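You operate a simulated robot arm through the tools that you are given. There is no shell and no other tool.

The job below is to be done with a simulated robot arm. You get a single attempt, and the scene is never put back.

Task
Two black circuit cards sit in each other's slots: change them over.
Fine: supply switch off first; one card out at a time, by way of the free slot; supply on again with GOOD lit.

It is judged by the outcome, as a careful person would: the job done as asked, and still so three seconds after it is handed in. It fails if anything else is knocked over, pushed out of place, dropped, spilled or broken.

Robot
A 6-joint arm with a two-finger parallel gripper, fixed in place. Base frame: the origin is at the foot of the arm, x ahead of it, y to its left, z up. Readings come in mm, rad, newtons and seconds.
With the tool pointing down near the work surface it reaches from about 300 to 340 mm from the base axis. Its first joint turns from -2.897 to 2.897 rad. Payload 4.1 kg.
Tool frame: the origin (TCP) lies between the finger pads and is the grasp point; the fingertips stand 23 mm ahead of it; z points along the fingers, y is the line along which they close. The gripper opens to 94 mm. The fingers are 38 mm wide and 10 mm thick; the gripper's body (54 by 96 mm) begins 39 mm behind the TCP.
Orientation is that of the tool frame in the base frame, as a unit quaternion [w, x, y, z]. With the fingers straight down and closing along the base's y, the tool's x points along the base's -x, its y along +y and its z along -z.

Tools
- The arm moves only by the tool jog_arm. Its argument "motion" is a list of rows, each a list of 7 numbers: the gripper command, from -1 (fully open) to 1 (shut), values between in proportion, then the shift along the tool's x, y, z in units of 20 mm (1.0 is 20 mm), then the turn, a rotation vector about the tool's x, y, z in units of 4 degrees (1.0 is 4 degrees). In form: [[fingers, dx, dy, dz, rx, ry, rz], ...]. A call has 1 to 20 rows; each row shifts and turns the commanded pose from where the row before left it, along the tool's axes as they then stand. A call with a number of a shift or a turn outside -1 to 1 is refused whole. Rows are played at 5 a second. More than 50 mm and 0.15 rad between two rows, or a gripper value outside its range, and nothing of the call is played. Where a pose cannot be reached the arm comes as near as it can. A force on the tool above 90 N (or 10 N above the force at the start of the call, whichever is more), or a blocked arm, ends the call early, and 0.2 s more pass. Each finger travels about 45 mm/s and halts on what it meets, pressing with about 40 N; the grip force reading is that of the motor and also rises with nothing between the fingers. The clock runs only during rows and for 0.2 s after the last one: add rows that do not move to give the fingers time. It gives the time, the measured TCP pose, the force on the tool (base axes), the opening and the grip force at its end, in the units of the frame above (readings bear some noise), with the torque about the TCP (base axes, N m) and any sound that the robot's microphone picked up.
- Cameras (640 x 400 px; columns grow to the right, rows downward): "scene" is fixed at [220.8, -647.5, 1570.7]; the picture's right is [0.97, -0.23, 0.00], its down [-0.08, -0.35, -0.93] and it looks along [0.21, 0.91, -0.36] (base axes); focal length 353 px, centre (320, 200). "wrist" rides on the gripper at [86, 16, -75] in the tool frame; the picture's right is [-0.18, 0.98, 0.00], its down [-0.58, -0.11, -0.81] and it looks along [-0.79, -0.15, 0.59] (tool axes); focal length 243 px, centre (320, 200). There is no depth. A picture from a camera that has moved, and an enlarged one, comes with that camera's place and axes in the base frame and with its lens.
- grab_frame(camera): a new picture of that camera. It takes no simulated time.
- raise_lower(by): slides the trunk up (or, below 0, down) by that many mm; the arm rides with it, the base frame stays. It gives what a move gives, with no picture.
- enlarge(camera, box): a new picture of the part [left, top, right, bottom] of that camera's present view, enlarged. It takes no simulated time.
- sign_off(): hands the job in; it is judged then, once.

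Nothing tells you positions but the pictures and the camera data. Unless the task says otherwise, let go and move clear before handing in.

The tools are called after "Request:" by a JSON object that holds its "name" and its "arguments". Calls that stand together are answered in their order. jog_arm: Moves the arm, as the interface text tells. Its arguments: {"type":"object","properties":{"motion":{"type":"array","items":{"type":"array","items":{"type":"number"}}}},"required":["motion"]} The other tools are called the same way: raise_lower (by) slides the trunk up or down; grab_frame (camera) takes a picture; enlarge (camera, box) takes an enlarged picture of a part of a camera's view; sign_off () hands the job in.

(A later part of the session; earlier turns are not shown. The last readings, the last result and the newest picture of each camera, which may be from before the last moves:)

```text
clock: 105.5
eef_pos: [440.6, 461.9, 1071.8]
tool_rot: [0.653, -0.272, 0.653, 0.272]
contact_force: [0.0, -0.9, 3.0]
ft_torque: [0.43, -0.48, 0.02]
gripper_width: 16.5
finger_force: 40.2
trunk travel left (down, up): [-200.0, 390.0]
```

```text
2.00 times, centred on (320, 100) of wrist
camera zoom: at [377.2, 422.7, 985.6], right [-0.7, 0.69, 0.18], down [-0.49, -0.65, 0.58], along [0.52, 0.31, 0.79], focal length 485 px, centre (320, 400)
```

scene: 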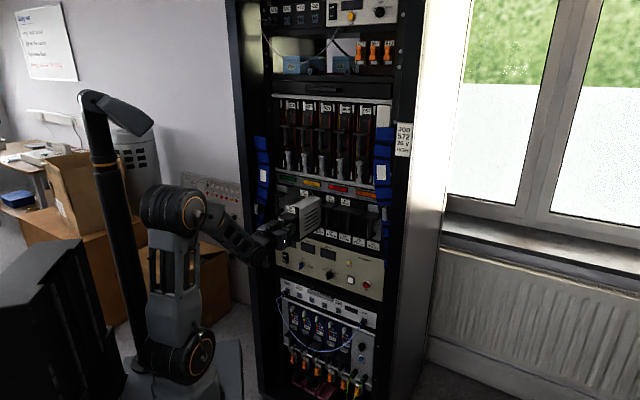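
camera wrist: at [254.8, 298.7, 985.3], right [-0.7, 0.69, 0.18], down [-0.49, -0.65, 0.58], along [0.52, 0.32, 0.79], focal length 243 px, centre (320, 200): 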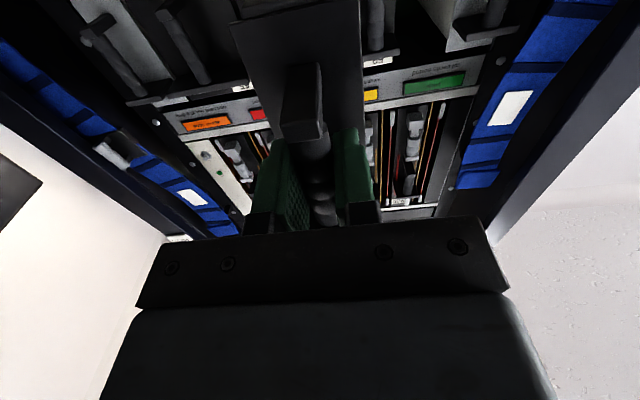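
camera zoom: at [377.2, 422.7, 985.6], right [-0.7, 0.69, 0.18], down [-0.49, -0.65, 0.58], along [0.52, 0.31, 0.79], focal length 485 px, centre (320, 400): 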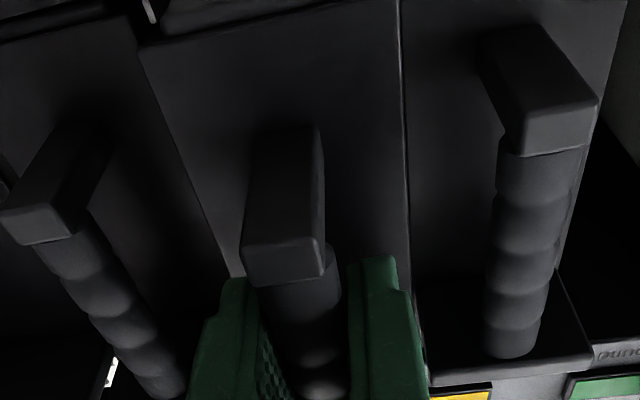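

Request:
{"name": "jog_arm", "arguments": {"motion": [[1, 0, 0, 0.25, 0, 0, 0], [1, 0, 0, 0.25, 0, 0, 0], [1, 0, 0, 0.25, 0, 0, 0], [1, 0, 0, 0.25, 0, 0, 0], [1, 0, 0, 0, 0, 0, 0]]}}

Request:
{"name": "jog_arm", "arguments": {"motion": [[1, 0, 0, 0.15, 0, 0, 0], [1, 0, 0, 0.1, 0, 0, 0], [1, 0, 0, 0, 0, 0, 0]]}}

Request:
{"name": "enlarge", "arguments": {"camera": "scene", "box": [280, 175, 360, 225]}}

Request:
{"name": "enlarge", "arguments": {"camera": "wrist", "box": [160, 0, 480, 200]}}

```text
clock: 106.7
eef_pos: [454.2, 477.1, 1070.7]
tool_rot: [0.653, -0.272, 0.653, 0.272]
contact_force: [-1.0, -0.1, 2.0]
ft_torque: [0.37, -0.3, 0.04]
gripper_width: 16.7
finger_force: 40.0
trunk travel left (down, up): [-200.0, 390.0]
```

```text
clock: 107.5
eef_pos: [458.7, 479.1, 1071.9]
tool_rot: [0.653, -0.271, 0.654, 0.27]
contact_force: [-3.6, -3.7, -1.6]
ft_torque: [-0.26, 0.27, 0.0]
gripper_width: 16.9
finger_force: 39.9
trunk travel left (down, up): [-200.0, 390.0]
```

```text
8.00 times, centred on (320, 200) of scene
camera zoom: at [220.8, -647.5, 1570.7], right [0.97, -0.23, 0.0], down [-0.08, -0.35, -0.93], along [0.21, 0.91, -0.36], focal length 2823 px, centre (320, 200)
```

zoom: 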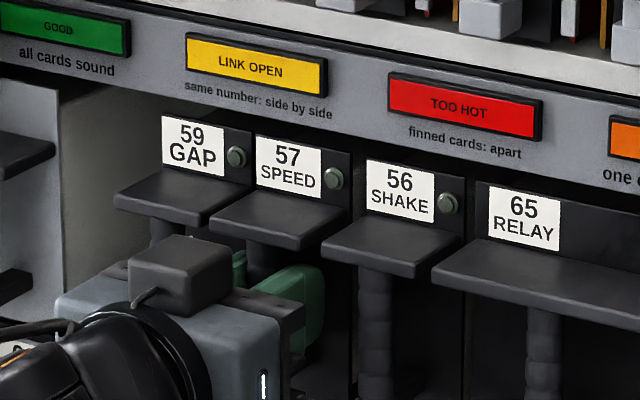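

```text
2.00 times, centred on (320, 100) of wrist
camera zoom: at [395.4, 440.2, 986.0], right [-0.7, 0.69, 0.18], down [-0.49, -0.65, 0.58], along [0.52, 0.32, 0.79], focal length 485 px, centre (320, 400)
```

zoom: 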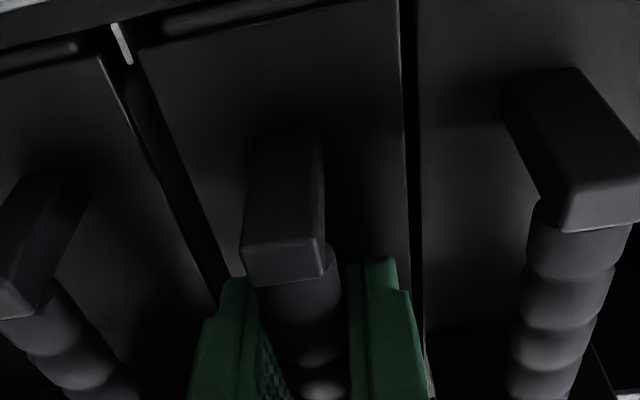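

Nearly seated with about 1.5 mm to go. I'll push the last bit gently.

Request:
{"name": "jog_arm", "arguments": {"motion": [[1, 0, 0, 0.1, 0, 0, 0], [1, 0, 0, 0, 0, 0, 0]]}}

Request:
{"name": "enlarge", "arguments": {"camera": "wrist", "box": [160, 0, 480, 200]}}

```text
clock: 108.1
eef_pos: [459.8, 481.3, 1072.2]
tool_rot: [0.653, -0.271, 0.653, 0.272]
contact_force: [-2.8, -1.9, -3.3]
ft_torque: [-0.33, 0.31, -0.01]
gripper_width: 16.8
finger_force: 39.8
trunk travel left (down, up): [-200.0, 390.0]
```

```text
2.00 times, centred on (320, 100) of wrist
camera zoom: at [396.9, 441.7, 985.9], right [-0.7, 0.69, 0.18], down [-0.49, -0.65, 0.58], along [0.52, 0.32, 0.79], focal length 485 px, centre (320, 400)
```

zoom: 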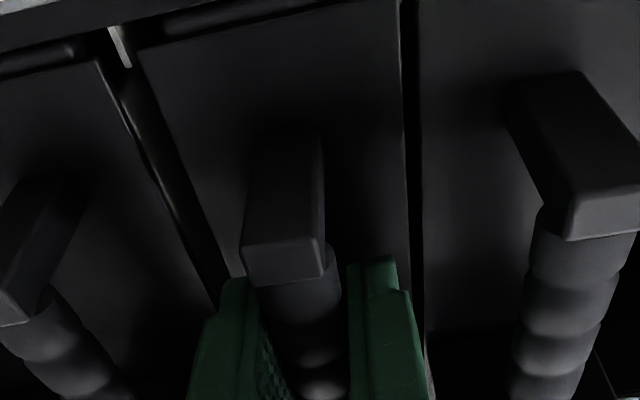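

Request:
{"name": "jog_arm", "arguments": {"motion": [[1, 0, 0, 0.1, 0, 0, 0], [1, 0, 0, 0, 0, 0, 0]]}}

Request:
{"name": "enlarge", "arguments": {"camera": "wrist", "box": [160, 0, 480, 200]}}

Request:
{"name": "enlarge", "arguments": {"camera": "scene", "box": [280, 175, 360, 225]}}

```text
clock: 108.7
eef_pos: [461.0, 482.1, 1073.1]
tool_rot: [0.653, -0.271, 0.653, 0.272]
contact_force: [-10.0, -10.8, -7.6]
ft_torque: [-0.2, 0.23, -0.09]
gripper_width: 16.7
finger_force: 40.2
trunk travel left (down, up): [-200.0, 390.0]
```

```text
2.00 times, centred on (320, 100) of wrist
camera zoom: at [397.2, 442.6, 986.5], right [-0.7, 0.69, 0.18], down [-0.49, -0.65, 0.58], along [0.52, 0.32, 0.79], focal length 485 px, centre (320, 400)
```

zoom: 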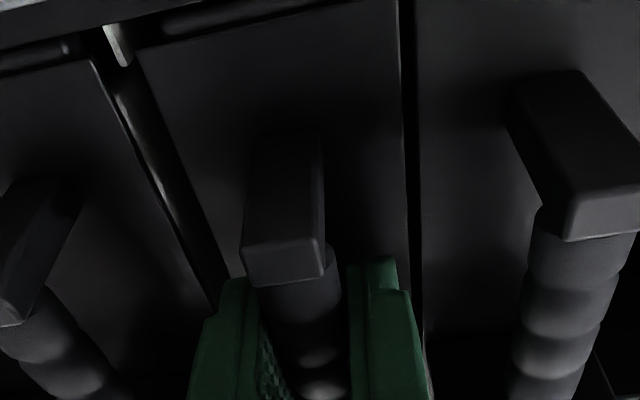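

```text
8.00 times, centred on (320, 200) of scene
camera zoom: at [220.8, -647.5, 1570.7], right [0.97, -0.23, 0.0], down [-0.08, -0.35, -0.93], along [0.21, 0.91, -0.36], focal length 2823 px, centre (320, 200)
```

zoom: 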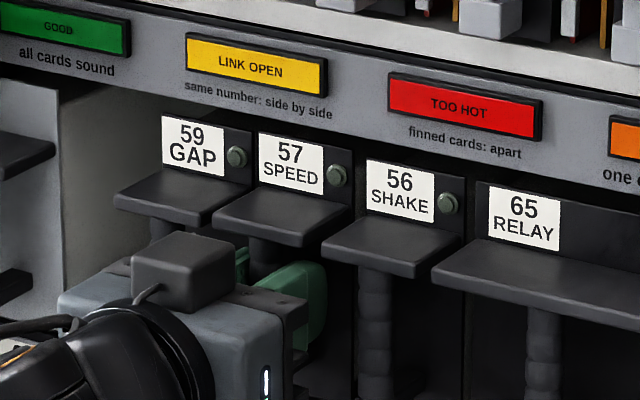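

Seated: the push force rose to about 15 N against the stop, and card 57 is flush in slot 05. I'll release and back away.

Request:
{"name": "jog_arm", "arguments": {"motion": [[1, 0, 0, -0.08, 0, 0, 0], [0.1, 0, 0, 0, 0, 0, 0], [0.1, 0, 0, 0, 0, 0, 0], [0.1, 0, 0, 0, 0, 0, 0]]}}

Request:
{"name": "jog_arm", "arguments": {"motion": [[0.1, 0, 0, -0.5, 0, 0, 0], [0.1, 0, 0, -0.5, 0, 0, 0], [0.1, 0, 0, -0.5, 0, 0, 0], [0.1, 0, 0, -0.5, 0, 0, 0], [0.1, 0, 0, -1, 0, 0, 0], [0.1, 0, 0, -1, 0, 0, 0], [0.1, 0, 0, 0, 0, 0, 0]]}}

Request:
{"name": "grab_frame", "arguments": {"camera": "wrist"}}

Request:
{"name": "enlarge", "arguments": {"camera": "scene", "box": [260, 170, 388, 250]}}

```text
clock: 109.7
eef_pos: [460.7, 481.1, 1072.9]
tool_rot: [0.653, -0.271, 0.653, 0.272]
contact_force: [-0.5, -0.3, 0.6]
ft_torque: [0.0, 0.03, 0.01]
gripper_width: 42.2
finger_force: 0.1
trunk travel left (down, up): [-200.0, 390.0]
```

```text
clock: 111.3
eef_pos: [404.1, 423.7, 1072.7]
tool_rot: [0.653, -0.271, 0.653, 0.271]
contact_force: [0.4, -0.1, 0.7]
ft_torque: [0.04, 0.01, 0.01]
gripper_width: 42.6
finger_force: 0.0
trunk travel left (down, up): [-200.0, 390.0]
```

```text
taken
camera wrist: at [340.9, 385.1, 985.9], right [-0.7, 0.69, 0.18], down [-0.49, -0.65, 0.58], along [0.52, 0.31, 0.79], focal length 243 px, centre (320, 200)
```

wrist: 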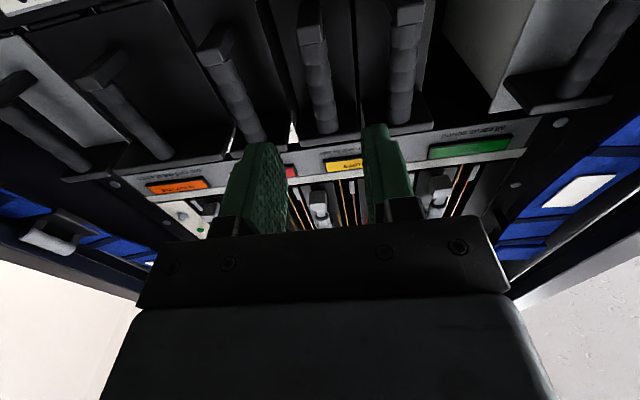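

```text
5.00 times, centred on (324, 210) of scene
camera zoom: at [220.8, -647.5, 1570.7], right [0.97, -0.23, 0.0], down [-0.08, -0.35, -0.93], along [0.21, 0.91, -0.36], focal length 1765 px, centre (300, 150)
```

zoom: 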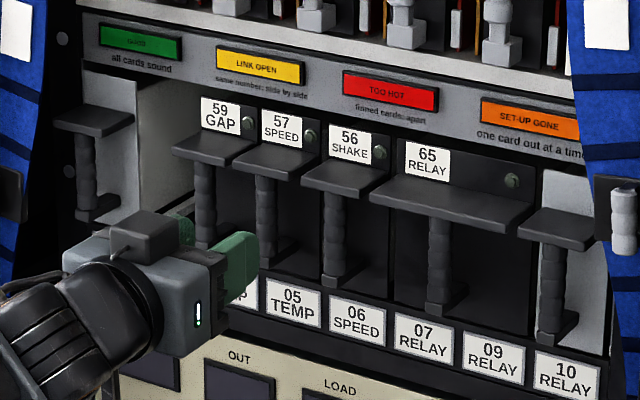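

Card 57 sits in slot 05 in line with its neighbours. Next I'll move to card 56 in slot 06, one pitch to the right.

Request:
{"name": "jog_arm", "arguments": {"motion": [[0.1, 0.01, -0.7, 0, 0, 0, 0], [0.1, 0, -0.7, 0, 0, 0, 0], [0.1, 0, -0.7, 0, 0, 0, 0], [0.1, 0, -0.57, 0, 0, 0, 0], [0.1, 0, 0, 0, 0, 0, 0]]}}

Request:
{"name": "grab_frame", "arguments": {"camera": "wrist"}}

Request:
{"name": "enlarge", "arguments": {"camera": "wrist", "box": [240, 0, 400, 100]}}

```text
clock: 112.5
eef_pos: [434.0, 391.2, 1070.6]
tool_rot: [0.653, -0.269, 0.655, 0.269]
contact_force: [-0.4, 0.2, 1.1]
ft_torque: [-0.01, 0.02, 0.02]
gripper_width: 42.2
finger_force: 0.0
out of reach, approached as far as the arm can: row 4
trunk travel left (down, up): [-200.0, 390.0]
```

```text
taken
camera wrist: at [371.0, 352.2, 985.5], right [-0.69, 0.7, 0.18], down [-0.5, -0.64, 0.58], along [0.53, 0.31, 0.79], focal length 243 px, centre (320, 200)
```

wrist: 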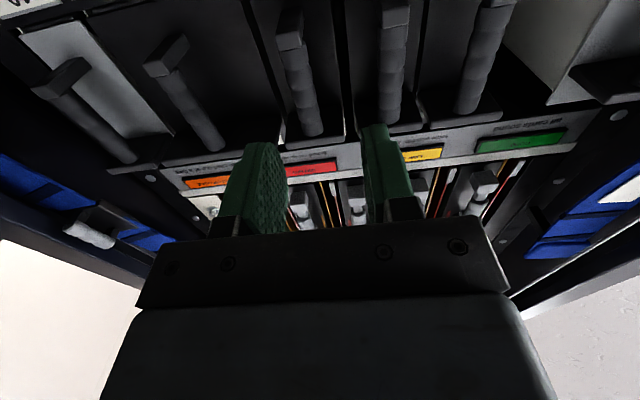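

```text
4.00 times, centred on (320, 50) of wrist
camera zoom: at [371.0, 352.2, 985.5], right [-0.69, 0.7, 0.18], down [-0.5, -0.64, 0.58], along [0.53, 0.31, 0.79], focal length 970 px, centre (320, 800)
```

zoom: 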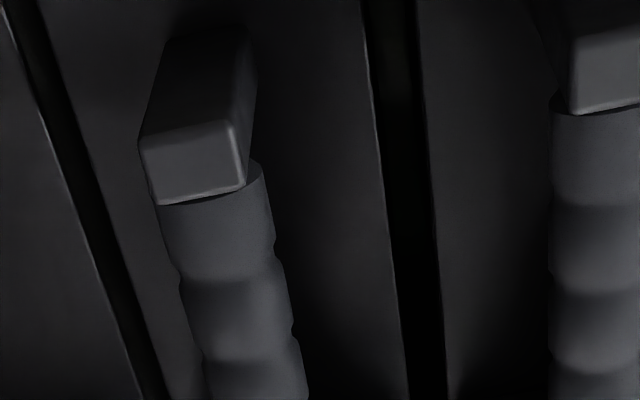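

Request:
{"name": "enlarge", "arguments": {"camera": "scene", "box": [80, 150, 340, 312]}}

Request:
{"name": "grab_frame", "arguments": {"camera": "scene"}}

Request:
{"name": "jog_arm", "arguments": {"motion": [[0.1, 0, 0, 0, 0, 0, 0]]}}

```text
2.46 times, centred on (210, 231) of scene
camera zoom: at [220.8, -647.5, 1570.7], right [0.97, -0.23, 0.0], down [-0.08, -0.35, -0.93], along [0.21, 0.91, -0.36], focal length 869 px, centre (591, 124)
```

zoom: 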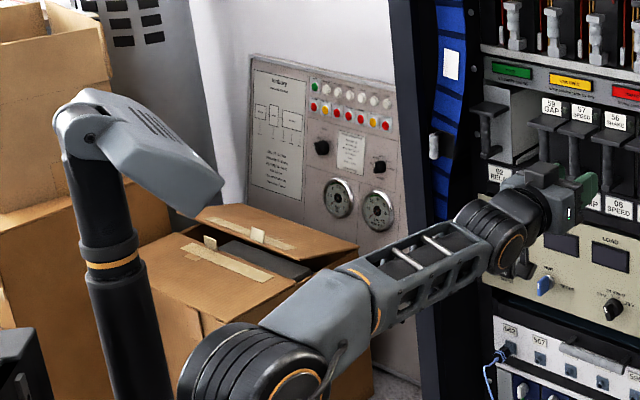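

```text
taken
```

scene: 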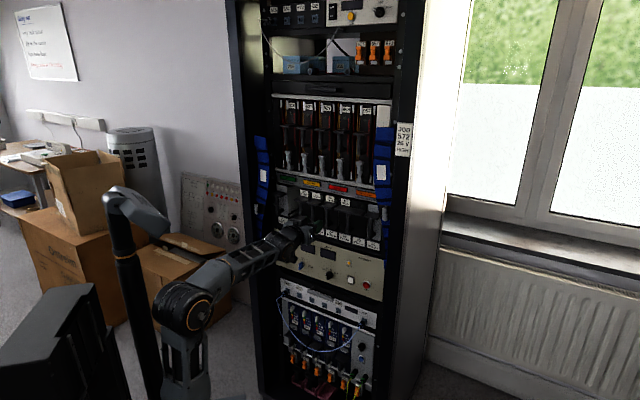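

```text
clock: 112.9
eef_pos: [433.8, 392.0, 1071.3]
tool_rot: [0.654, -0.269, 0.654, 0.269]
contact_force: [0.0, 1.3, 0.1]
ft_torque: [-0.03, -0.03, 0.01]
gripper_width: 42.4
finger_force: 0.1
trunk travel left (down, up): [-200.0, 390.0]
```

The forearm is almost level here, which puts the wrist near its singularity and causes the drift. With the gripper empty I'll reconfigure: back off, centre on the arm's plane, lower the trunk so the forearm points up, then pass through level exactly in-plane so the wrist bends the other way without flipping.

Request:
{"name": "jog_arm", "arguments": {"motion": [[0.1, 0, 0, -1, 0, 0, 0], [0.1, 0, 0, -1, 0, 0, 0], [0.1, 0, 0, -1, 0, 0, 0], [0.1, 0, 0, -1, 0, 0, 0], [0.1, 0, 0, 0, 0, 0, 0]]}}

Request:
{"name": "raise_lower", "arguments": {"by": -100}}

Request:
{"name": "jog_arm", "arguments": {"motion": [[0.1, -1, 0, 0, 0, 0, 0], [0.1, -1, 0, 0, 0, 0, 0], [0.1, -1, 0, 0, 0, 0, 0], [0.1, -1, 0, 0, 0, 0, 0], [0.1, -1, 0, 0, 0, 0, 0], [0.1, 0, 0, 0, 0, 0, 0]]}}

Request:
{"name": "enlarge", "arguments": {"camera": "scene", "box": [80, 150, 340, 312]}}

```text
clock: 114.1
eef_pos: [378.9, 334.8, 1070.8]
tool_rot: [0.653, -0.271, 0.653, 0.271]
contact_force: [0.1, 0.6, 0.1]
ft_torque: [0.01, -0.02, -0.01]
gripper_width: 42.2
finger_force: 0.0
trunk travel left (down, up): [-200.0, 390.0]
```

```text
clock: 115.5
eef_pos: [379.0, 336.2, 971.8]
tool_rot: [0.652, -0.273, 0.653, 0.272]
contact_force: [-0.2, -0.2, 0.5]
ft_torque: [-0.04, 0.0, 0.01]
gripper_width: 42.4
finger_force: 0.0
trunk travel left (down, up): [-100.0, 490.0]
```

```text
clock: 116.9
eef_pos: [382.2, 333.3, 1035.0]
tool_rot: [0.654, -0.268, 0.654, 0.268]
contact_force: [-0.6, 0.1, -0.8]
ft_torque: [-0.02, 0.01, 0.01]
gripper_width: 42.4
finger_force: 0.0
out of reach, approached as far as the arm can: row 2, 3, 4, 5
trunk travel left (down, up): [-100.0, 490.0]
```

```text
2.46 times, centred on (210, 231) of scene
camera zoom: at [220.8, -647.5, 1570.7], right [0.97, -0.23, 0.0], down [-0.08, -0.35, -0.93], along [0.21, 0.91, -0.36], focal length 869 px, centre (591, 124)
```

zoom: 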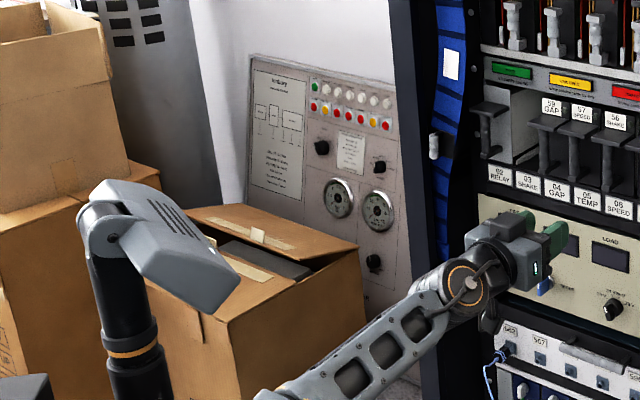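

The wrist is still on the flipped side, because the forearm is really just level. I'll go left, tilt the tool down there to unwind the wrist, then return to the arm's plane and tilt up through it.

Request:
{"name": "jog_arm", "arguments": {"motion": [[0.1, 0, 1, 0, 0, 0, 0], [0.1, 0, 1, 0, 0, 0, 0], [0.1, 0, 1, 0, 0, 0, 0], [0.1, 0, 1, 0, 0, 0, 0], [0.1, 0, 1, 0, 0, 0, 0], [0.1, 0, 1, 0, 0, 0, 0], [0.1, 0, 0, 0, 0, 0, 0]]}}

Request:
{"name": "jog_arm", "arguments": {"motion": [[0.1, 0, 0, 0, 0, 1, 0], [0.1, 0, 0, 0, 0, 1, 0], [0.1, 0, 0, 0, 0, 1, 0], [0.1, 0, 0, 0, 0, 1, 0], [0.1, 0, 0, 0, 0, 1, 0], [0.1, 0, 0, 0, 0, 1, 0], [0.1, 0, 0, 0, 0, 1, 0], [0.1, 0, 0, 0, 0, 1, 0], [0.1, 0, 0, 0, 0, 1, 0], [0.1, 0, 0, 0, 0, 1, 0], [0.1, 0, 0, 0, 0, 1, 0], [0.1, 0, 0, 0, 0, 1, 0], [0.1, 0, 0, 0, 0, 0, 0]]}}

Request:
{"name": "grab_frame", "arguments": {"camera": "scene"}}

```text
clock: 118.5
eef_pos: [297.6, 418.7, 1032.2]
tool_rot: [0.653, -0.271, 0.653, 0.271]
contact_force: [-0.1, -0.8, -0.3]
ft_torque: [0.01, -0.01, 0.0]
gripper_width: 42.3
finger_force: 0.1
trunk travel left (down, up): [-100.0, 490.0]
```

```text
clock: 121.3
eef_pos: [297.6, 418.3, 1033.3]
tool_rot: [0.33, -0.358, 0.863, 0.137]
contact_force: [-0.2, 0.0, -0.1]
ft_torque: [-0.01, 0.01, -0.01]
gripper_width: 42.1
finger_force: 0.0
trunk travel left (down, up): [-100.0, 490.0]
```

```text
taken
```

scene: 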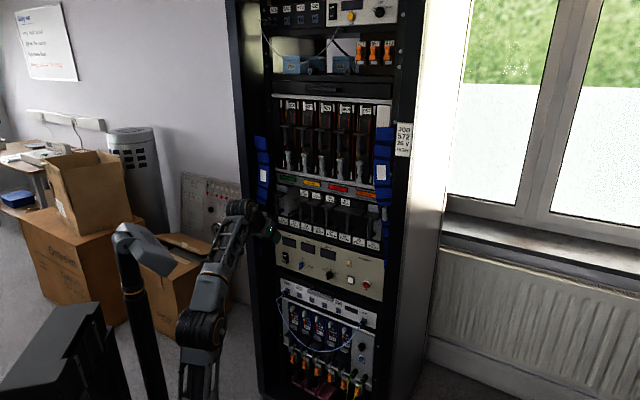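

Request:
{"name": "jog_arm", "arguments": {"motion": [[0.1, 0, -0.85, 0, 0, 0, 0], [0.1, 0, -0.85, 0, 0, 0, 0], [0.1, 0, -0.85, 0, 0, 0, 0], [0.1, 0, -0.85, 0, 0, 0, 0], [0.1, 0, -0.87, 0, 0, 0, 0], [0.1, 0, 0, 0, 0, 0, 0]]}}

Request:
{"name": "jog_arm", "arguments": {"motion": [[0.1, 0, 0, 0, 0, 0, 0]]}}

Request:
{"name": "grab_frame", "arguments": {"camera": "wrist"}}

```text
clock: 122.7
eef_pos: [356.6, 358.4, 1032.6]
tool_rot: [0.331, -0.359, 0.862, 0.138]
contact_force: [-0.6, 0.1, 0.3]
ft_torque: [-0.04, 0.01, 0.02]
gripper_width: 41.9
finger_force: 0.0
trunk travel left (down, up): [-100.0, 490.0]
```

```text
clock: 123.1
eef_pos: [356.8, 356.7, 1033.5]
tool_rot: [0.331, -0.358, 0.862, 0.138]
contact_force: [0.2, -0.5, -0.3]
ft_torque: [-0.02, -0.03, 0.0]
gripper_width: 42.6
finger_force: 0.1
trunk travel left (down, up): [-100.0, 490.0]
```

```text
taken
camera wrist: at [265.8, 290.3, 1030.8], right [-0.6, 0.79, 0.12], down [0.0, -0.15, 0.99], along [0.8, 0.59, 0.09], focal length 243 px, centre (320, 200)
```

wrist: 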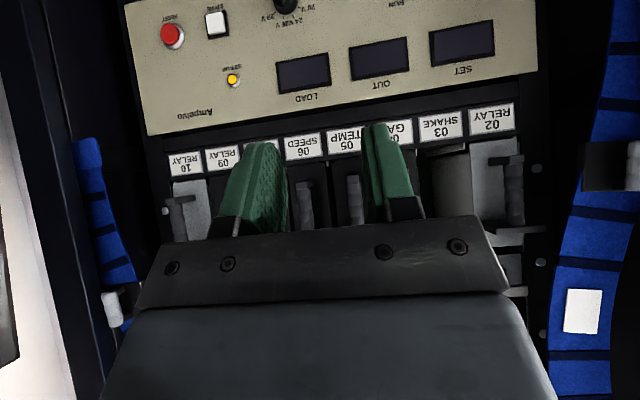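

Request:
{"name": "jog_arm", "arguments": {"motion": [[0.1, 0, 0, 0, 0, -1, 0], [0.1, 0, 0, 0, 0, -1, 0], [0.1, 0, 0, 0, 0, -1, 0], [0.1, 0, 0, 0, 0, -1, 0], [0.1, 0, 0, 0, 0, -1, 0], [0.1, 0, 0, 0, 0, -1, 0], [0.1, 0, 0, 0, 0, -1, 0], [0.1, 0, 0, 0, 0, -1, 0], [0.1, 0, 0, 0, 0, -1, 0], [0.1, 0, 0, 0, 0, -1, 0], [0.1, 0, 0, 0, 0, -1, 0], [0.1, 0, 0, 0, 0, -1, 0], [0.1, 0, 0, 0, 0, 0, 0]]}}

Request:
{"name": "grab_frame", "arguments": {"camera": "scene"}}

```text
clock: 125.9
eef_pos: [359.2, 358.5, 1032.1]
tool_rot: [0.644, -0.272, 0.664, 0.264]
contact_force: [-0.2, -0.6, 0.3]
ft_torque: [0.0, -0.02, -0.02]
gripper_width: 42.2
finger_force: 0.0
trunk travel left (down, up): [-100.0, 490.0]
```

```text
taken
```

scene: 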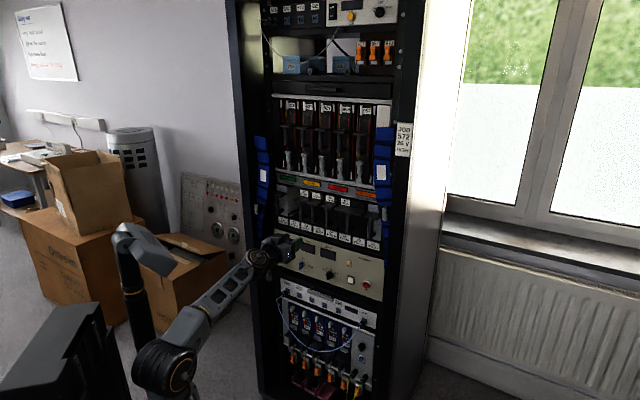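

The tilt-up went through with no limit reports. Now I'll raise the trunk with the arm reaching down relative to it, so the wrist moves clearly to the bend-up side.

Request:
{"name": "raise_lower", "arguments": {"by": 140}}

Request:
{"name": "jog_arm", "arguments": {"motion": [[0.1, 0.5, 0, 0, 0, 0, 0], [0.1, 0.5, 0, 0, 0, 0, 0], [0.1, 0.5, 0, 0, 0, 0, 0], [0.1, 0.5, 0, 0, 0, 0, 0], [0.1, 0.5, 0, 0, 0, 0, 0], [0.1, 0.5, 0, 0, 0, 0, 0], [0.1, 0.5, 0, 0, 0, 0, 0], [0.1, 0.5, 0, 0, 0, 0, 0], [0.1, 0.5, 0, 0, 0, 0, 0], [0.1, 0.5, 0, 0, 0, 0, 0], [0.1, 0, 0, 0, 0, 0, 0]]}}

Request:
{"name": "enlarge", "arguments": {"camera": "scene", "box": [80, 150, 340, 312]}}

```text
clock: 127.5
eef_pos: [360.1, 357.3, 1173.5]
tool_rot: [0.643, -0.273, 0.665, 0.264]
contact_force: [0.2, 0.1, -0.3]
ft_torque: [-0.02, 0.01, -0.02]
gripper_width: 42.4
finger_force: 0.1
trunk travel left (down, up): [-240.0, 350.0]
```

```text
clock: 129.9
eef_pos: [357.4, 355.7, 1073.7]
tool_rot: [0.643, -0.273, 0.665, 0.264]
contact_force: [0.5, 0.2, 0.1]
ft_torque: [-0.02, -0.01, 0.02]
gripper_width: 42.4
finger_force: 0.0
trunk travel left (down, up): [-240.0, 350.0]
```

```text
2.46 times, centred on (210, 231) of scene
camera zoom: at [220.8, -647.5, 1570.7], right [0.97, -0.23, 0.0], down [-0.08, -0.35, -0.93], along [0.21, 0.91, -0.36], focal length 869 px, centre (591, 124)
```

zoom: 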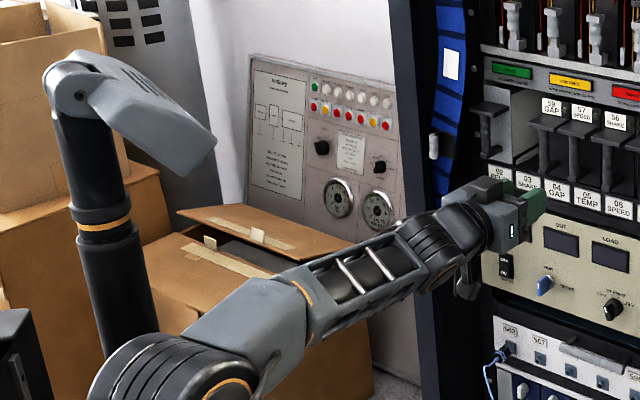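

Request:
{"name": "raise_lower", "arguments": {"by": 100}}

Request:
{"name": "jog_arm", "arguments": {"motion": [[0.1, 0.5, 0, 0, 0, 0, 0], [0.1, 0.5, 0, 0, 0, 0, 0], [0.1, 0.5, 0, 0, 0, 0, 0], [0.1, 0.5, 0, 0, 0, 0, 0], [0.1, 0.5, 0, 0, 0, 0, 0], [0.1, 0.5, 0, 0, 0, 0, 0], [0.1, 0.5, 0, 0, 0, 0, 0], [0.1, 0.5, 0, 0, 0, 0, 0], [0.1, 0.5, 0, 0, 0, 0, 0], [0.1, 0.5, 0, 0, 0, 0, 0], [0.1, 0, 0, 0, 0, -0.48, 0], [0.1, 0, 0, 0, -0.09, 0, 0], [0.1, 0, 0, 0, 0, 0, 0]]}}

Request:
{"name": "jog_arm", "arguments": {"motion": [[0.1, 0, -0.5, 0, 0, 0, 0], [0.1, 0, -0.5, 0, 0, 0, 0], [0.1, 0, -0.5, 0, 0, 0, 0], [0.1, 0, -0.5, 0, 0, 0, 0], [0.1, 0, 0, 0, 0, 0, 0]]}}

Request:
{"name": "grab_frame", "arguments": {"camera": "scene"}}

Request:
{"name": "grab_frame", "arguments": {"camera": "wrist"}}

```text
clock: 131.3
eef_pos: [357.6, 355.9, 1172.7]
tool_rot: [0.643, -0.273, 0.665, 0.264]
contact_force: [-0.1, -0.3, -1.3]
ft_torque: [0.0, 0.01, 0.0]
gripper_width: 42.2
finger_force: 0.0
trunk travel left (down, up): [-340.0, 250.0]
```

```text
clock: 134.1
eef_pos: [355.4, 353.8, 1073.3]
tool_rot: [0.654, -0.269, 0.654, 0.27]
contact_force: [-0.1, 0.9, -0.3]
ft_torque: [0.02, 0.04, 0.04]
gripper_width: 42.1
finger_force: 0.0
trunk travel left (down, up): [-340.0, 250.0]
```

```text
clock: 135.3
eef_pos: [354.4, 348.8, 1080.0]
tool_rot: [0.655, -0.269, 0.654, 0.269]
contact_force: [0.5, -1.1, 0.6]
ft_torque: [0.03, 0.05, -0.03]
gripper_width: 42.4
finger_force: 0.1
out of reach, approached as far as the arm can: row 1, 2, 3, 4
trunk travel left (down, up): [-340.0, 250.0]
```

```text
taken
```

scene: 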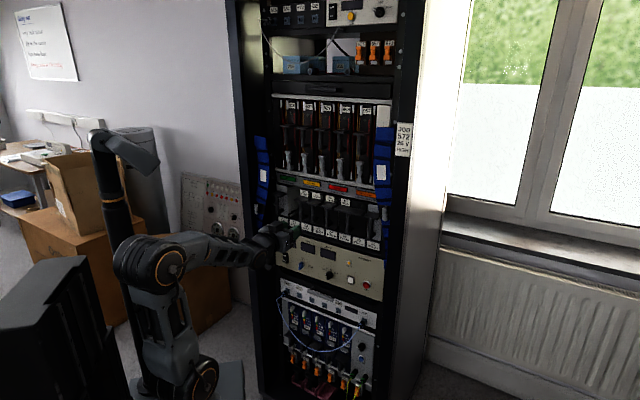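

```text
taken
camera wrist: at [290.4, 309.3, 994.0], right [-0.69, 0.7, 0.18], down [-0.5, -0.64, 0.58], along [0.53, 0.31, 0.79], focal length 243 px, centre (320, 200)
```

wrist: 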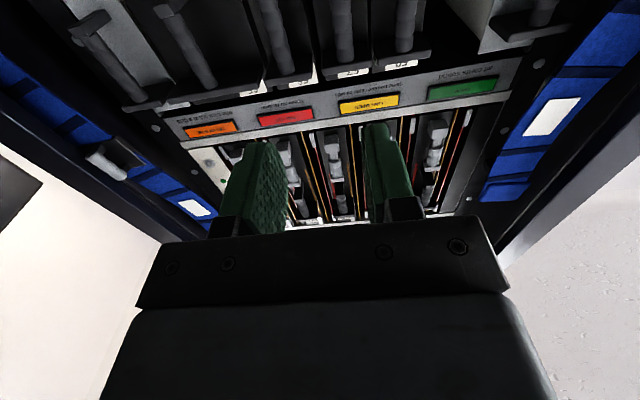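

The wrist is still limited right of centre in this configuration. I think it's the last joint near its end stop, so I'll go left and try rolling the gripper 180° with the wrist bent up like this.

Request:
{"name": "jog_arm", "arguments": {"motion": [[0.1, 0.1, 0.7, 0, 0, 0, 0], [0.1, 0.1, 0.7, 0, 0, 0, 0], [0.1, 0.1, 0.7, 0, 0, 0, 0], [0.1, 0, 0.7, 0, 0, 0, 0], [0.1, 0, 0.7, 0, 0, 0, 0], [0.1, 0, 0.7, 0, 0, 0, 0], [0.1, 0, 0, 0, 0, 0, 0]]}}

Request:
{"name": "jog_arm", "arguments": {"motion": [[0.1, 0, 0, 0, 0, 0, -1], [0.1, 0, 0, 0, 0, 0, -1], [0.1, 0, 0, 0, 0, 0, -1], [0.1, 0, 0, 0, 0, 0, -1], [0.1, 0, 0, 0, 0, 0, -1], [0.1, 0, 0, 0, 0, 0, -1], [0.1, 0, 0, 0, 0, 0, -1], [0.1, 0, 0, 0, 0, 0, -1]]}}

```text
clock: 136.9
eef_pos: [293.8, 407.4, 1075.0]
tool_rot: [0.654, -0.27, 0.653, 0.27]
contact_force: [0.2, 0.9, -0.2]
ft_torque: [0.0, -0.02, 0.0]
gripper_width: 42.1
finger_force: 0.0
trunk travel left (down, up): [-340.0, 250.0]
```

```text
clock: 138.7
eef_pos: [293.5, 408.5, 1075.9]
tool_rot: [0.703, -0.439, 0.554, 0.08]
contact_force: [-0.1, 0.4, 0.5]
ft_torque: [0.02, 0.0, 0.0]
gripper_width: 42.2
finger_force: 0.0
trunk travel left (down, up): [-340.0, 250.0]
```

Request:
{"name": "jog_arm", "arguments": {"motion": [[0.1, 0, 0, 0, 0, 0, -1], [0.1, 0, 0, 0, 0, 0, -1], [0.1, 0, 0, 0, 0, 0, -1], [0.1, 0, 0, 0, 0, 0, -1], [0.1, 0, 0, 0, 0, 0, -1], [0.1, 0, 0, 0, 0, 0, -1], [0.1, 0, 0, 0, 0, 0, -1], [0.1, 0, 0, 0, 0, 0, -1], [0.1, 0, 0, 0, 0, 0, -1], [0.1, 0, 0, 0, 0, 0, -1], [0.1, 0, 0, 0, 0, 0, -1], [0.1, 0, 0, 0, 0, 0, -1], [0.1, 0, 0, 0, 0, 0, -1], [0.1, 0, 0, 0, 0, 0, -1], [0.1, 0, 0, 0, 0, 0, -1], [0.1, 0, 0, 0, 0, 0, -1], [0.1, 0, 0, 0, 0, 0, -1], [0.1, 0, 0, 0, 0, 0, -1], [0.1, 0, 0, 0, 0, 0, -1]]}}

Request:
{"name": "jog_arm", "arguments": {"motion": [[0.1, 0, 0, 0, 0, 0, -1], [0.1, 0, 0, 0, 0, 0, -1], [0.1, 0, 0, 0, 0, 0, -1], [0.1, 0, 0, 0, 0, 0, -1], [0.1, 0, 0, 0, 0, 0, -1], [0.1, 0, 0, 0, 0, 0, -1], [0.1, 0, 0, 0, 0, 0, -1], [0.1, 0, 0, 0, 0, 0, -1], [0.1, 0, 0, 0, 0, 0, -1], [0.1, 0, 0, 0, 0, 0, -1], [0.1, 0, 0, 0, 0, 0, -1], [0.1, 0, 0, 0, 0, 0, -1], [0.1, 0, 0, 0, 0, 0, -1], [0.1, 0, 0, 0, 0, 0, -1], [0.1, 0, 0, 0, 0, 0, -1], [0.1, 0, 0, 0, 0, 0, -1], [0.1, 0, 0, 0, 0, 0, -1], [0.1, 0, 0, 0, 0, 0, -1]]}}

Request:
{"name": "grab_frame", "arguments": {"camera": "wrist"}}

```text
clock: 142.7
eef_pos: [293.7, 408.3, 1074.2]
tool_rot: [-0.603, 0.687, -0.165, 0.371]
contact_force: [0.3, 0.2, -0.4]
ft_torque: [-0.01, 0.01, -0.03]
gripper_width: 42.2
finger_force: 0.1
trunk travel left (down, up): [-340.0, 250.0]
```

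```text
clock: 146.5
eef_pos: [294.2, 408.1, 1074.2]
tool_rot: [-0.27, 0.653, 0.271, 0.654]
contact_force: [-0.6, 0.2, 0.5]
ft_torque: [0.02, -0.01, 0.01]
gripper_width: 42.1
finger_force: 0.0
trunk travel left (down, up): [-340.0, 250.0]
```

```text
taken
camera wrist: at [253.0, 345.0, 1161.5], right [0.7, -0.7, -0.18], down [-0.65, -0.49, -0.58], along [0.31, 0.52, -0.79], focal length 243 px, centre (320, 200)
```

wrist: 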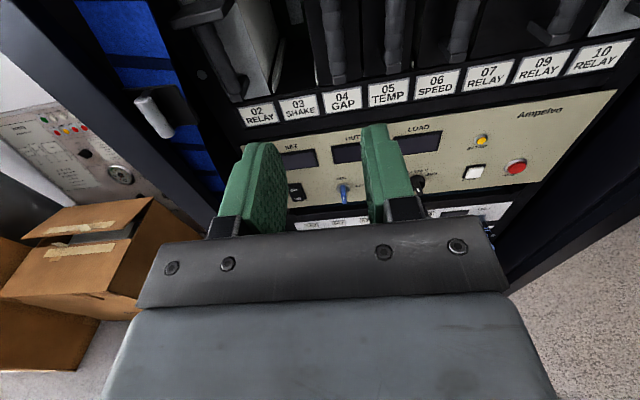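

Camera-up works cleanly here. Now I'll test crossing to the right side.

Request:
{"name": "jog_arm", "arguments": {"motion": [[0.1, 0, 0.8, 0, 0, 0, 0], [0.1, 0, 0.8, 0, 0, 0, 0], [0.1, 0, 0.8, 0, 0, 0, 0], [0.1, 0, 0.8, 0, 0, 0, 0], [0.1, 0, 0.8, 0, 0, 0, 0], [0.1, 0, 0.8, 0, 0, 0, 0], [0.1, 0, 0.8, 0, 0, 0, 0], [0.1, 0, 0, 0, 0, 0, 0]]}}

Request:
{"name": "grab_frame", "arguments": {"camera": "wrist"}}

```text
clock: 148.3
eef_pos: [351.9, 347.1, 1079.4]
tool_rot: [-0.27, 0.654, 0.27, 0.654]
contact_force: [0.4, 0.2, 0.7]
ft_torque: [0.02, -0.01, 0.03]
gripper_width: 42.2
finger_force: 0.1
out of reach, approached as far as the arm can: row 6, 7
trunk travel left (down, up): [-340.0, 250.0]
```

```text
taken
camera wrist: at [310.6, 283.8, 1165.8], right [0.69, -0.7, -0.18], down [-0.65, -0.49, -0.58], along [0.32, 0.52, -0.79], focal length 243 px, centre (320, 200)
```

wrist: 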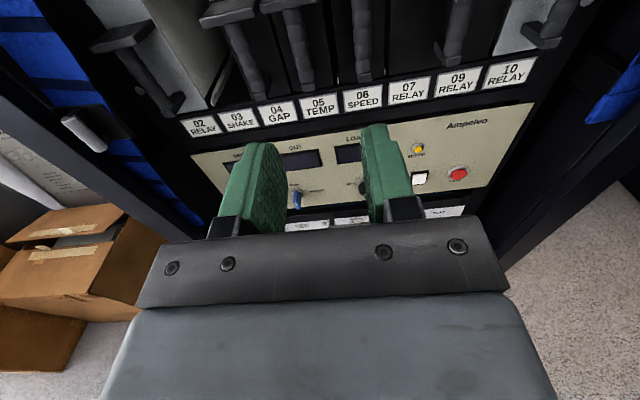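

The forearm roll joint has its own end stop there, so I'll use mirrored wrist configurations for the left and right sides, swapping between them with the tool tilted down. First I'll undo the roll on the left.

Request:
{"name": "jog_arm", "arguments": {"motion": [[0.1, 0, -0.8, 0, 0, 0, 0], [0.1, 0, -0.8, 0, 0, 0, 0], [0.1, 0, -0.8, 0, 0, 0, 0], [0.1, 0, -0.8, 0, 0, 0, 0], [0.1, 0, -0.8, 0, 0, 0, 0], [0.1, 0, 0, 0, 0, 0, 1], [0.1, 0, 0, 0, 0, 0, 1], [0.1, 0, 0, 0, 0, 0, 1], [0.1, 0, 0, 0, 0, 0, 1], [0.1, 0, 0, 0, 0, 0, 1], [0.1, 0, 0, 0, 0, 0, 1], [0.1, 0, 0, 0, 0, 0, 1], [0.1, 0, 0, 0, 0, 0, 1], [0.1, 0, 0, 0, 0, 0, 1], [0.1, 0, 0, 0, 0, 0, 1], [0.1, 0, 0, 0, 0, 0, 1], [0.1, 0, 0, 0, 0, 0, 1], [0.1, 0, 0, 0, 0, 0, 1], [0.1, 0, 0, 0, 0, 0, 1], [0.1, 0, 0, 0, 0, 0, 1]]}}

Request:
{"name": "jog_arm", "arguments": {"motion": [[0.1, 0, 0, 0, 0, 0, 1], [0.1, 0, 0, 0, 0, 0, 1], [0.1, 0, 0, 0, 0, 0, 1], [0.1, 0, 0, 0, 0, 0, 1], [0.1, 0, 0, 0, 0, 0, 1], [0.1, 0, 0, 0, 0, 0, 1], [0.1, 0, 0, 0, 0, 0, 1], [0.1, 0, 0, 0, 0, 0, 1], [0.1, 0, 0, 0, 0, 0, 1], [0.1, 0, 0, 0, 0, 0, 1], [0.1, 0, 0, 0, 0, 0, 1], [0.1, 0, 0, 0, 0, 0, 1], [0.1, 0, 0, 0, 0, 0, 1], [0.1, 0, 0, 0, 0, 0, 1], [0.1, 0, 0, 0, 0, 0, 1], [0.1, 0, 0, 0, 0, 0, 1], [0.1, 0, 0, 0, 0, 0, 1], [0.1, 0, 0, 0, 0, 0, 1], [0.1, 0, 0, 0, 0, 0, 1], [0.1, 0, 0, 0, 0, 0, 1]]}}

Request:
{"name": "jog_arm", "arguments": {"motion": [[0.1, 0, 0, 0, 0, 0, 1], [0.1, 0, 0, 0, 0, 0, 1], [0.1, 0, 0, 0, 0, 0, 1], [0.1, 0, 0, 0, 0, 0, 1], [0.1, 0, 0, 0, 0, 0, 1], [0.1, 0, 0, 0, 0, 0, 1], [0.1, 0, 0, 0, 0, 0, 1], [0.1, 0, 0, 0, 0, 0, 1], [0.1, 0, 0, 0, 0, 0, 1], [0.1, 0, 0, 0, 0, 0, 1], [0.1, 0, 0, 0, 0, 0, 0]]}}

```text
clock: 152.5
eef_pos: [295.3, 403.0, 1079.0]
tool_rot: [-0.562, 0.701, -0.093, 0.43]
contact_force: [0.0, -0.1, -0.1]
ft_torque: [-0.02, 0.01, -0.02]
gripper_width: 42.3
finger_force: 0.0
trunk travel left (down, up): [-340.0, 250.0]
```

```text
clock: 156.7
eef_pos: [296.3, 401.2, 1080.4]
tool_rot: [0.707, -0.478, 0.521, 0.032]
contact_force: [-0.1, -0.3, 0.2]
ft_torque: [0.01, 0.0, 0.0]
gripper_width: 42.3
finger_force: 0.1
trunk travel left (down, up): [-340.0, 250.0]
```

```text
clock: 159.1
eef_pos: [295.1, 403.1, 1078.8]
tool_rot: [0.653, -0.27, 0.653, 0.271]
contact_force: [0.5, 0.0, 0.0]
ft_torque: [-0.01, 0.02, 0.0]
gripper_width: 42.4
finger_force: 0.0
trunk travel left (down, up): [-340.0, 250.0]
```

Request:
{"name": "jog_arm", "arguments": {"motion": [[0.1, 0, 0, 0, 0, 1, 0], [0.1, 0, 0, 0, 0, 1, 0], [0.1, 0, 0, 0, 0, 1, 0], [0.1, 0, 0, 0, 0, 1, 0], [0.1, 0, 0, 0, 0, 1, 0], [0.1, 0, 0, 0, 0, 1, 0], [0.1, 0, 0, 0, 0, 1, 0], [0.1, 0, 0, 0, 0, 1, 0], [0.1, 0, 0, 0, 0, 1, 0], [0.1, 0, 0, 0, 0, 1, 0], [0.1, 0, 0, 0, 0, 1, 0], [0.1, 0, 0, 0, 0, 1, 0], [0.1, 0, 0, 0, 0, 1, 0], [0.1, 0, 0, 0, 0, 1, 0], [0.1, 0, 0, 0, 0, 1, 0], [0.1, 0, 0, 0, 0, 1, 0], [0.1, 0, 0, 0, 0, 0, 0]]}}

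Request:
{"name": "jog_arm", "arguments": {"motion": [[0.1, 0, -1, 0, 0, 0, 0], [0.1, 0, -1, 0, 0, 0, 0], [0.1, 0, -1, 0, 0, 0, 0], [0.1, 0, -1, 0, 0, 0, 0], [0.1, 0, -1, 0, 0, 0, 0], [0.1, 0, -1, 0, 0, 0, 0], [0.1, 0, -1, 0, 0, 0, 0], [0.1, 0, -1, 0, 0, 0, 0], [0.1, 0, 0, 0, 0, 0, 0]]}}

Request:
{"name": "grab_frame", "arguments": {"camera": "scene"}}

```text
clock: 162.7
eef_pos: [297.2, 403.0, 1078.8]
tool_rot: [0.208, -0.373, 0.9, 0.087]
contact_force: [0.2, -0.4, -0.7]
ft_torque: [-0.02, 0.0, -0.02]
gripper_width: 42.3
finger_force: 0.0
trunk travel left (down, up): [-340.0, 250.0]
```

```text
clock: 164.7
eef_pos: [409.0, 288.3, 1078.4]
tool_rot: [0.208, -0.373, 0.9, 0.087]
contact_force: [-0.5, -0.3, 0.2]
ft_torque: [-0.03, -0.01, 0.06]
gripper_width: 42.3
finger_force: 0.0
trunk travel left (down, up): [-340.0, 250.0]
```

```text
taken
```

scene: 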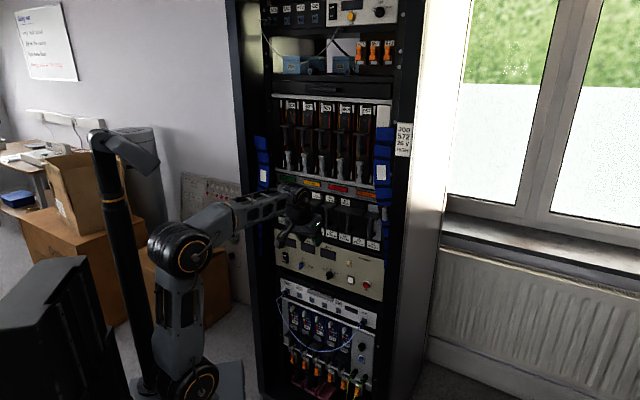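

Now I'll tilt up on the right side.

Request:
{"name": "jog_arm", "arguments": {"motion": [[0.1, 0, 0, 0, 0, -1, 0], [0.1, 0, 0, 0, 0, -1, 0], [0.1, 0, 0, 0, 0, -1, 0], [0.1, 0, 0, 0, 0, -1, 0], [0.1, 0, 0, 0, 0, -1, 0], [0.1, 0, 0, 0, 0, -1, 0], [0.1, 0, 0, 0, 0, -1, 0], [0.1, 0, 0, 0, 0, -1, 0], [0.1, 0, 0, 0, 0, -1, 0], [0.1, 0, 0, 0, 0, -1, 0], [0.1, 0, 0, 0, 0, -1, 0], [0.1, 0, 0, 0, 0, -1, 0], [0.1, 0, 0, 0, 0, -1, 0], [0.1, 0, 0, 0, 0, -1, 0], [0.1, 0, 0, 0, 0, -1, 0], [0.1, 0, 0, 0, 0, -1, 0], [0.1, 0, 0, 0, 0, 0, 0]]}}

Request:
{"name": "grab_frame", "arguments": {"camera": "scene"}}

Request:
{"name": "grab_frame", "arguments": {"camera": "wrist"}}

```text
clock: 168.3
eef_pos: [402.2, 295.4, 1076.2]
tool_rot: [0.589, -0.302, 0.701, 0.266]
contact_force: [-0.8, 0.4, 0.7]
ft_torque: [-0.04, 0.02, 0.01]
gripper_width: 42.3
finger_force: 0.1
out of reach, approached as far as the arm can: row 12, 14
trunk travel left (down, up): [-340.0, 250.0]
```

```text
taken
```

scene: 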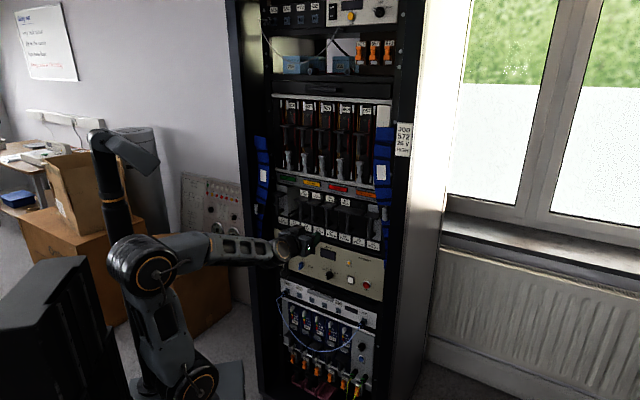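

```text
taken
camera wrist: at [331.7, 243.7, 1004.7], right [-0.7, 0.69, 0.2], down [-0.38, -0.6, 0.71], along [0.6, 0.42, 0.68], focal length 243 px, centre (320, 200)
```

wrist: 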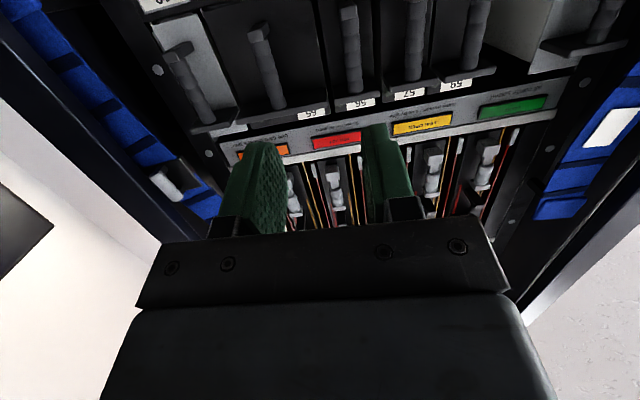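

Request:
{"name": "jog_arm", "arguments": {"motion": [[0.1, 0, 0, 0, 0, -0.6, 0], [0.1, 0, 0, 0, 0, -0.6, 0], [0.1, 0, 0, 0, 0, -0.6, 0], [0.1, 0, 0, 0, 0, -0.6, 0], [0.1, 0, 0, 0, 0, 0, 0]]}}

Request:
{"name": "jog_arm", "arguments": {"motion": [[0.1, 0, 0, 0, 0.33, 0, 0], [0.1, 0, 0, 0, 0.33, 0, 0], [0.1, 0, 0, 0, 0, 0, 0]]}}

```text
clock: 169.5
eef_pos: [401.6, 294.8, 1078.5]
tool_rot: [0.645, -0.279, 0.649, 0.29]
contact_force: [0.1, -0.7, -0.1]
ft_torque: [0.01, -0.04, 0.02]
gripper_width: 42.4
finger_force: 0.0
trunk travel left (down, up): [-340.0, 250.0]
```

```text
clock: 170.3
eef_pos: [406.1, 290.5, 1078.6]
tool_rot: [0.65, -0.267, 0.655, 0.277]
contact_force: [0.1, -1.3, -0.4]
ft_torque: [-0.02, -0.02, -0.02]
gripper_width: 42.3
finger_force: 0.0
out of reach, approached as far as the arm can: row 2
trunk travel left (down, up): [-340.0, 250.0]
```

The mirrored side runs into the last joint's stop too. A better idea: use the natural unflipped wrist by keeping the tool pitched about 20° down, which is still fine for gripping a vertical bar, with the trunk lower so that the forearm is about level. I'll tilt down to unwind first.

Request:
{"name": "jog_arm", "arguments": {"motion": [[0.1, 0, 0, 0, 0, 1, 0], [0.1, 0, 0, 0, 0, 1, 0], [0.1, 0, 0, 0, 0, 1, 0], [0.1, 0, 0, 0, 0, 1, 0], [0.1, 0, 0, 0, 0, 1, 0], [0.1, 0, 0, 0, 0, 1, 0], [0.1, 0, 0, 0, 0, 1, 0], [0.1, 0, 0, 0, 0, 1, 0], [0.1, 0, 0, 0, 0, 1, 0], [0.1, 0, 0, 0, 0, 1, 0], [0.1, 0, 0, 0, 0, 1, 0], [0.1, 0, 0, 0, 0, 1, 0], [0.1, 0, 0, 0, 0, 1, 0], [0.1, 0, 0, 0, 0, 1, 0], [0.1, 0, 0, 0, 0, 1, 0], [0.1, 0, 0, 0, 0, 0, 0]]}}

Request:
{"name": "raise_lower", "arguments": {"by": -60}}

Request:
{"name": "grab_frame", "arguments": {"camera": "scene"}}

```text
clock: 173.7
eef_pos: [401.5, 296.9, 1080.0]
tool_rot: [0.305, -0.372, 0.864, 0.15]
contact_force: [0.9, -0.8, 0.0]
ft_torque: [-0.01, 0.03, -0.01]
gripper_width: 42.2
finger_force: 0.1
out of reach, approached as far as the arm can: row 6, 8
trunk travel left (down, up): [-340.0, 250.0]
```

```text
clock: 174.7
eef_pos: [400.9, 296.1, 1018.9]
tool_rot: [0.305, -0.371, 0.864, 0.149]
contact_force: [0.5, -0.2, -0.1]
ft_torque: [0.0, 0.0, 0.02]
gripper_width: 42.2
finger_force: 0.1
trunk travel left (down, up): [-280.0, 310.0]
```

```text
taken
```

scene: 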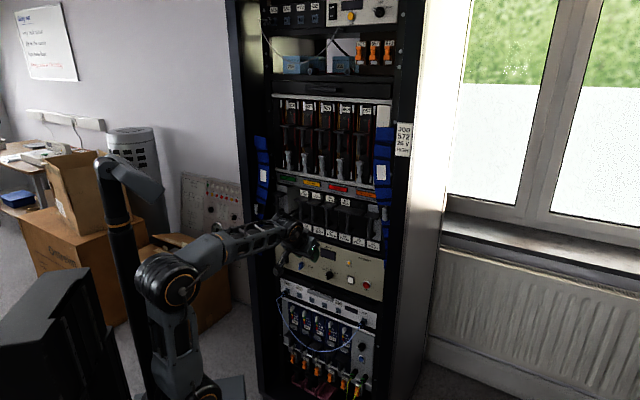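

Request:
{"name": "jog_arm", "arguments": {"motion": [[0.1, 0, 0, 0, 0, -1, 0], [0.1, 0, 0, 0, 0, -1, 0], [0.1, 0, 0, 0, 0, -1, 0], [0.1, 0, 0, 0, 0, -1, 0], [0.1, 0, 0, 0, 0, -1, 0], [0.1, 0, 0, 0, 0, -1, 0], [0.1, 0, 0, 0, 0, -1, 0], [0.1, 0, 0, 0, 0, -0.5, 0], [0.1, -0.62, 0, -0.227, 0, 0, 0], [0.1, -0.62, 0, -0.227, 0, 0, 0], [0.1, -0.62, 0, -0.227, 0, 0, 0], [0.1, -0.62, 0, -0.227, 0, 0, 0], [0.1, 0, 0, 0, 0, 0, 0]]}}

Request:
{"name": "jog_arm", "arguments": {"motion": [[0.1, 0, 0, 0, 0, 0, 0]]}}

Request:
{"name": "grab_frame", "arguments": {"camera": "scene"}}

```text
clock: 177.5
eef_pos: [401.5, 295.1, 1071.2]
tool_rot: [0.518, -0.321, 0.756, 0.24]
contact_force: [0.3, 0.2, 0.3]
ft_torque: [0.01, -0.01, -0.03]
gripper_width: 42.3
finger_force: 0.1
trunk travel left (down, up): [-280.0, 310.0]
```

```text
clock: 177.9
eef_pos: [403.1, 295.0, 1072.2]
tool_rot: [0.518, -0.32, 0.756, 0.24]
contact_force: [0.2, 0.0, 0.1]
ft_torque: [0.0, 0.01, 0.02]
gripper_width: 42.3
finger_force: 0.0
trunk travel left (down, up): [-280.0, 310.0]
```

```text
taken
```

scene: 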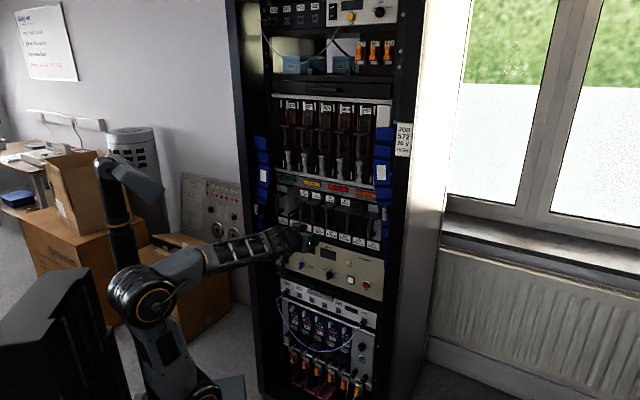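

Request:
{"name": "jog_arm", "arguments": {"motion": [[0.1, 0, 0, 0, 0.665, -0.1, -0.23], [0.1, 0, 0.6, 0, 0, 0, 0], [0.1, 0, 0.6, 0, 0, 0, 0], [0.1, 0, 0.6, 0, 0, 0, 0], [0.1, 0, 0, 0, 0, 0, 0]]}}

Request:
{"name": "jog_arm", "arguments": {"motion": [[0.1, 0, 0, 0, 0, 0, 0]]}}

Request:
{"name": "grab_frame", "arguments": {"camera": "wrist"}}

```text
clock: 179.1
eef_pos: [378.0, 320.5, 1071.7]
tool_rot: [0.53, -0.314, 0.756, 0.22]
contact_force: [0.4, -0.3, -0.8]
ft_torque: [0.01, 0.01, 0.03]
gripper_width: 42.5
finger_force: 0.1
trunk travel left (down, up): [-280.0, 310.0]
```

```text
clock: 179.5
eef_pos: [378.4, 320.8, 1071.8]
tool_rot: [0.53, -0.314, 0.756, 0.22]
contact_force: [0.3, 0.4, 0.5]
ft_torque: [-0.05, -0.01, 0.03]
gripper_width: 42.3
finger_force: 0.1
trunk travel left (down, up): [-280.0, 310.0]
```

```text
taken
camera wrist: at [296.7, 262.9, 1016.8], right [-0.65, 0.74, 0.17], down [-0.32, -0.47, 0.82], along [0.69, 0.48, 0.54], focal length 243 px, centre (320, 200)
```

wrist: 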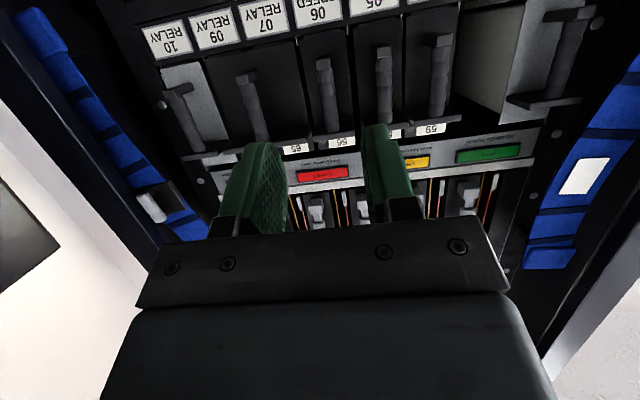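

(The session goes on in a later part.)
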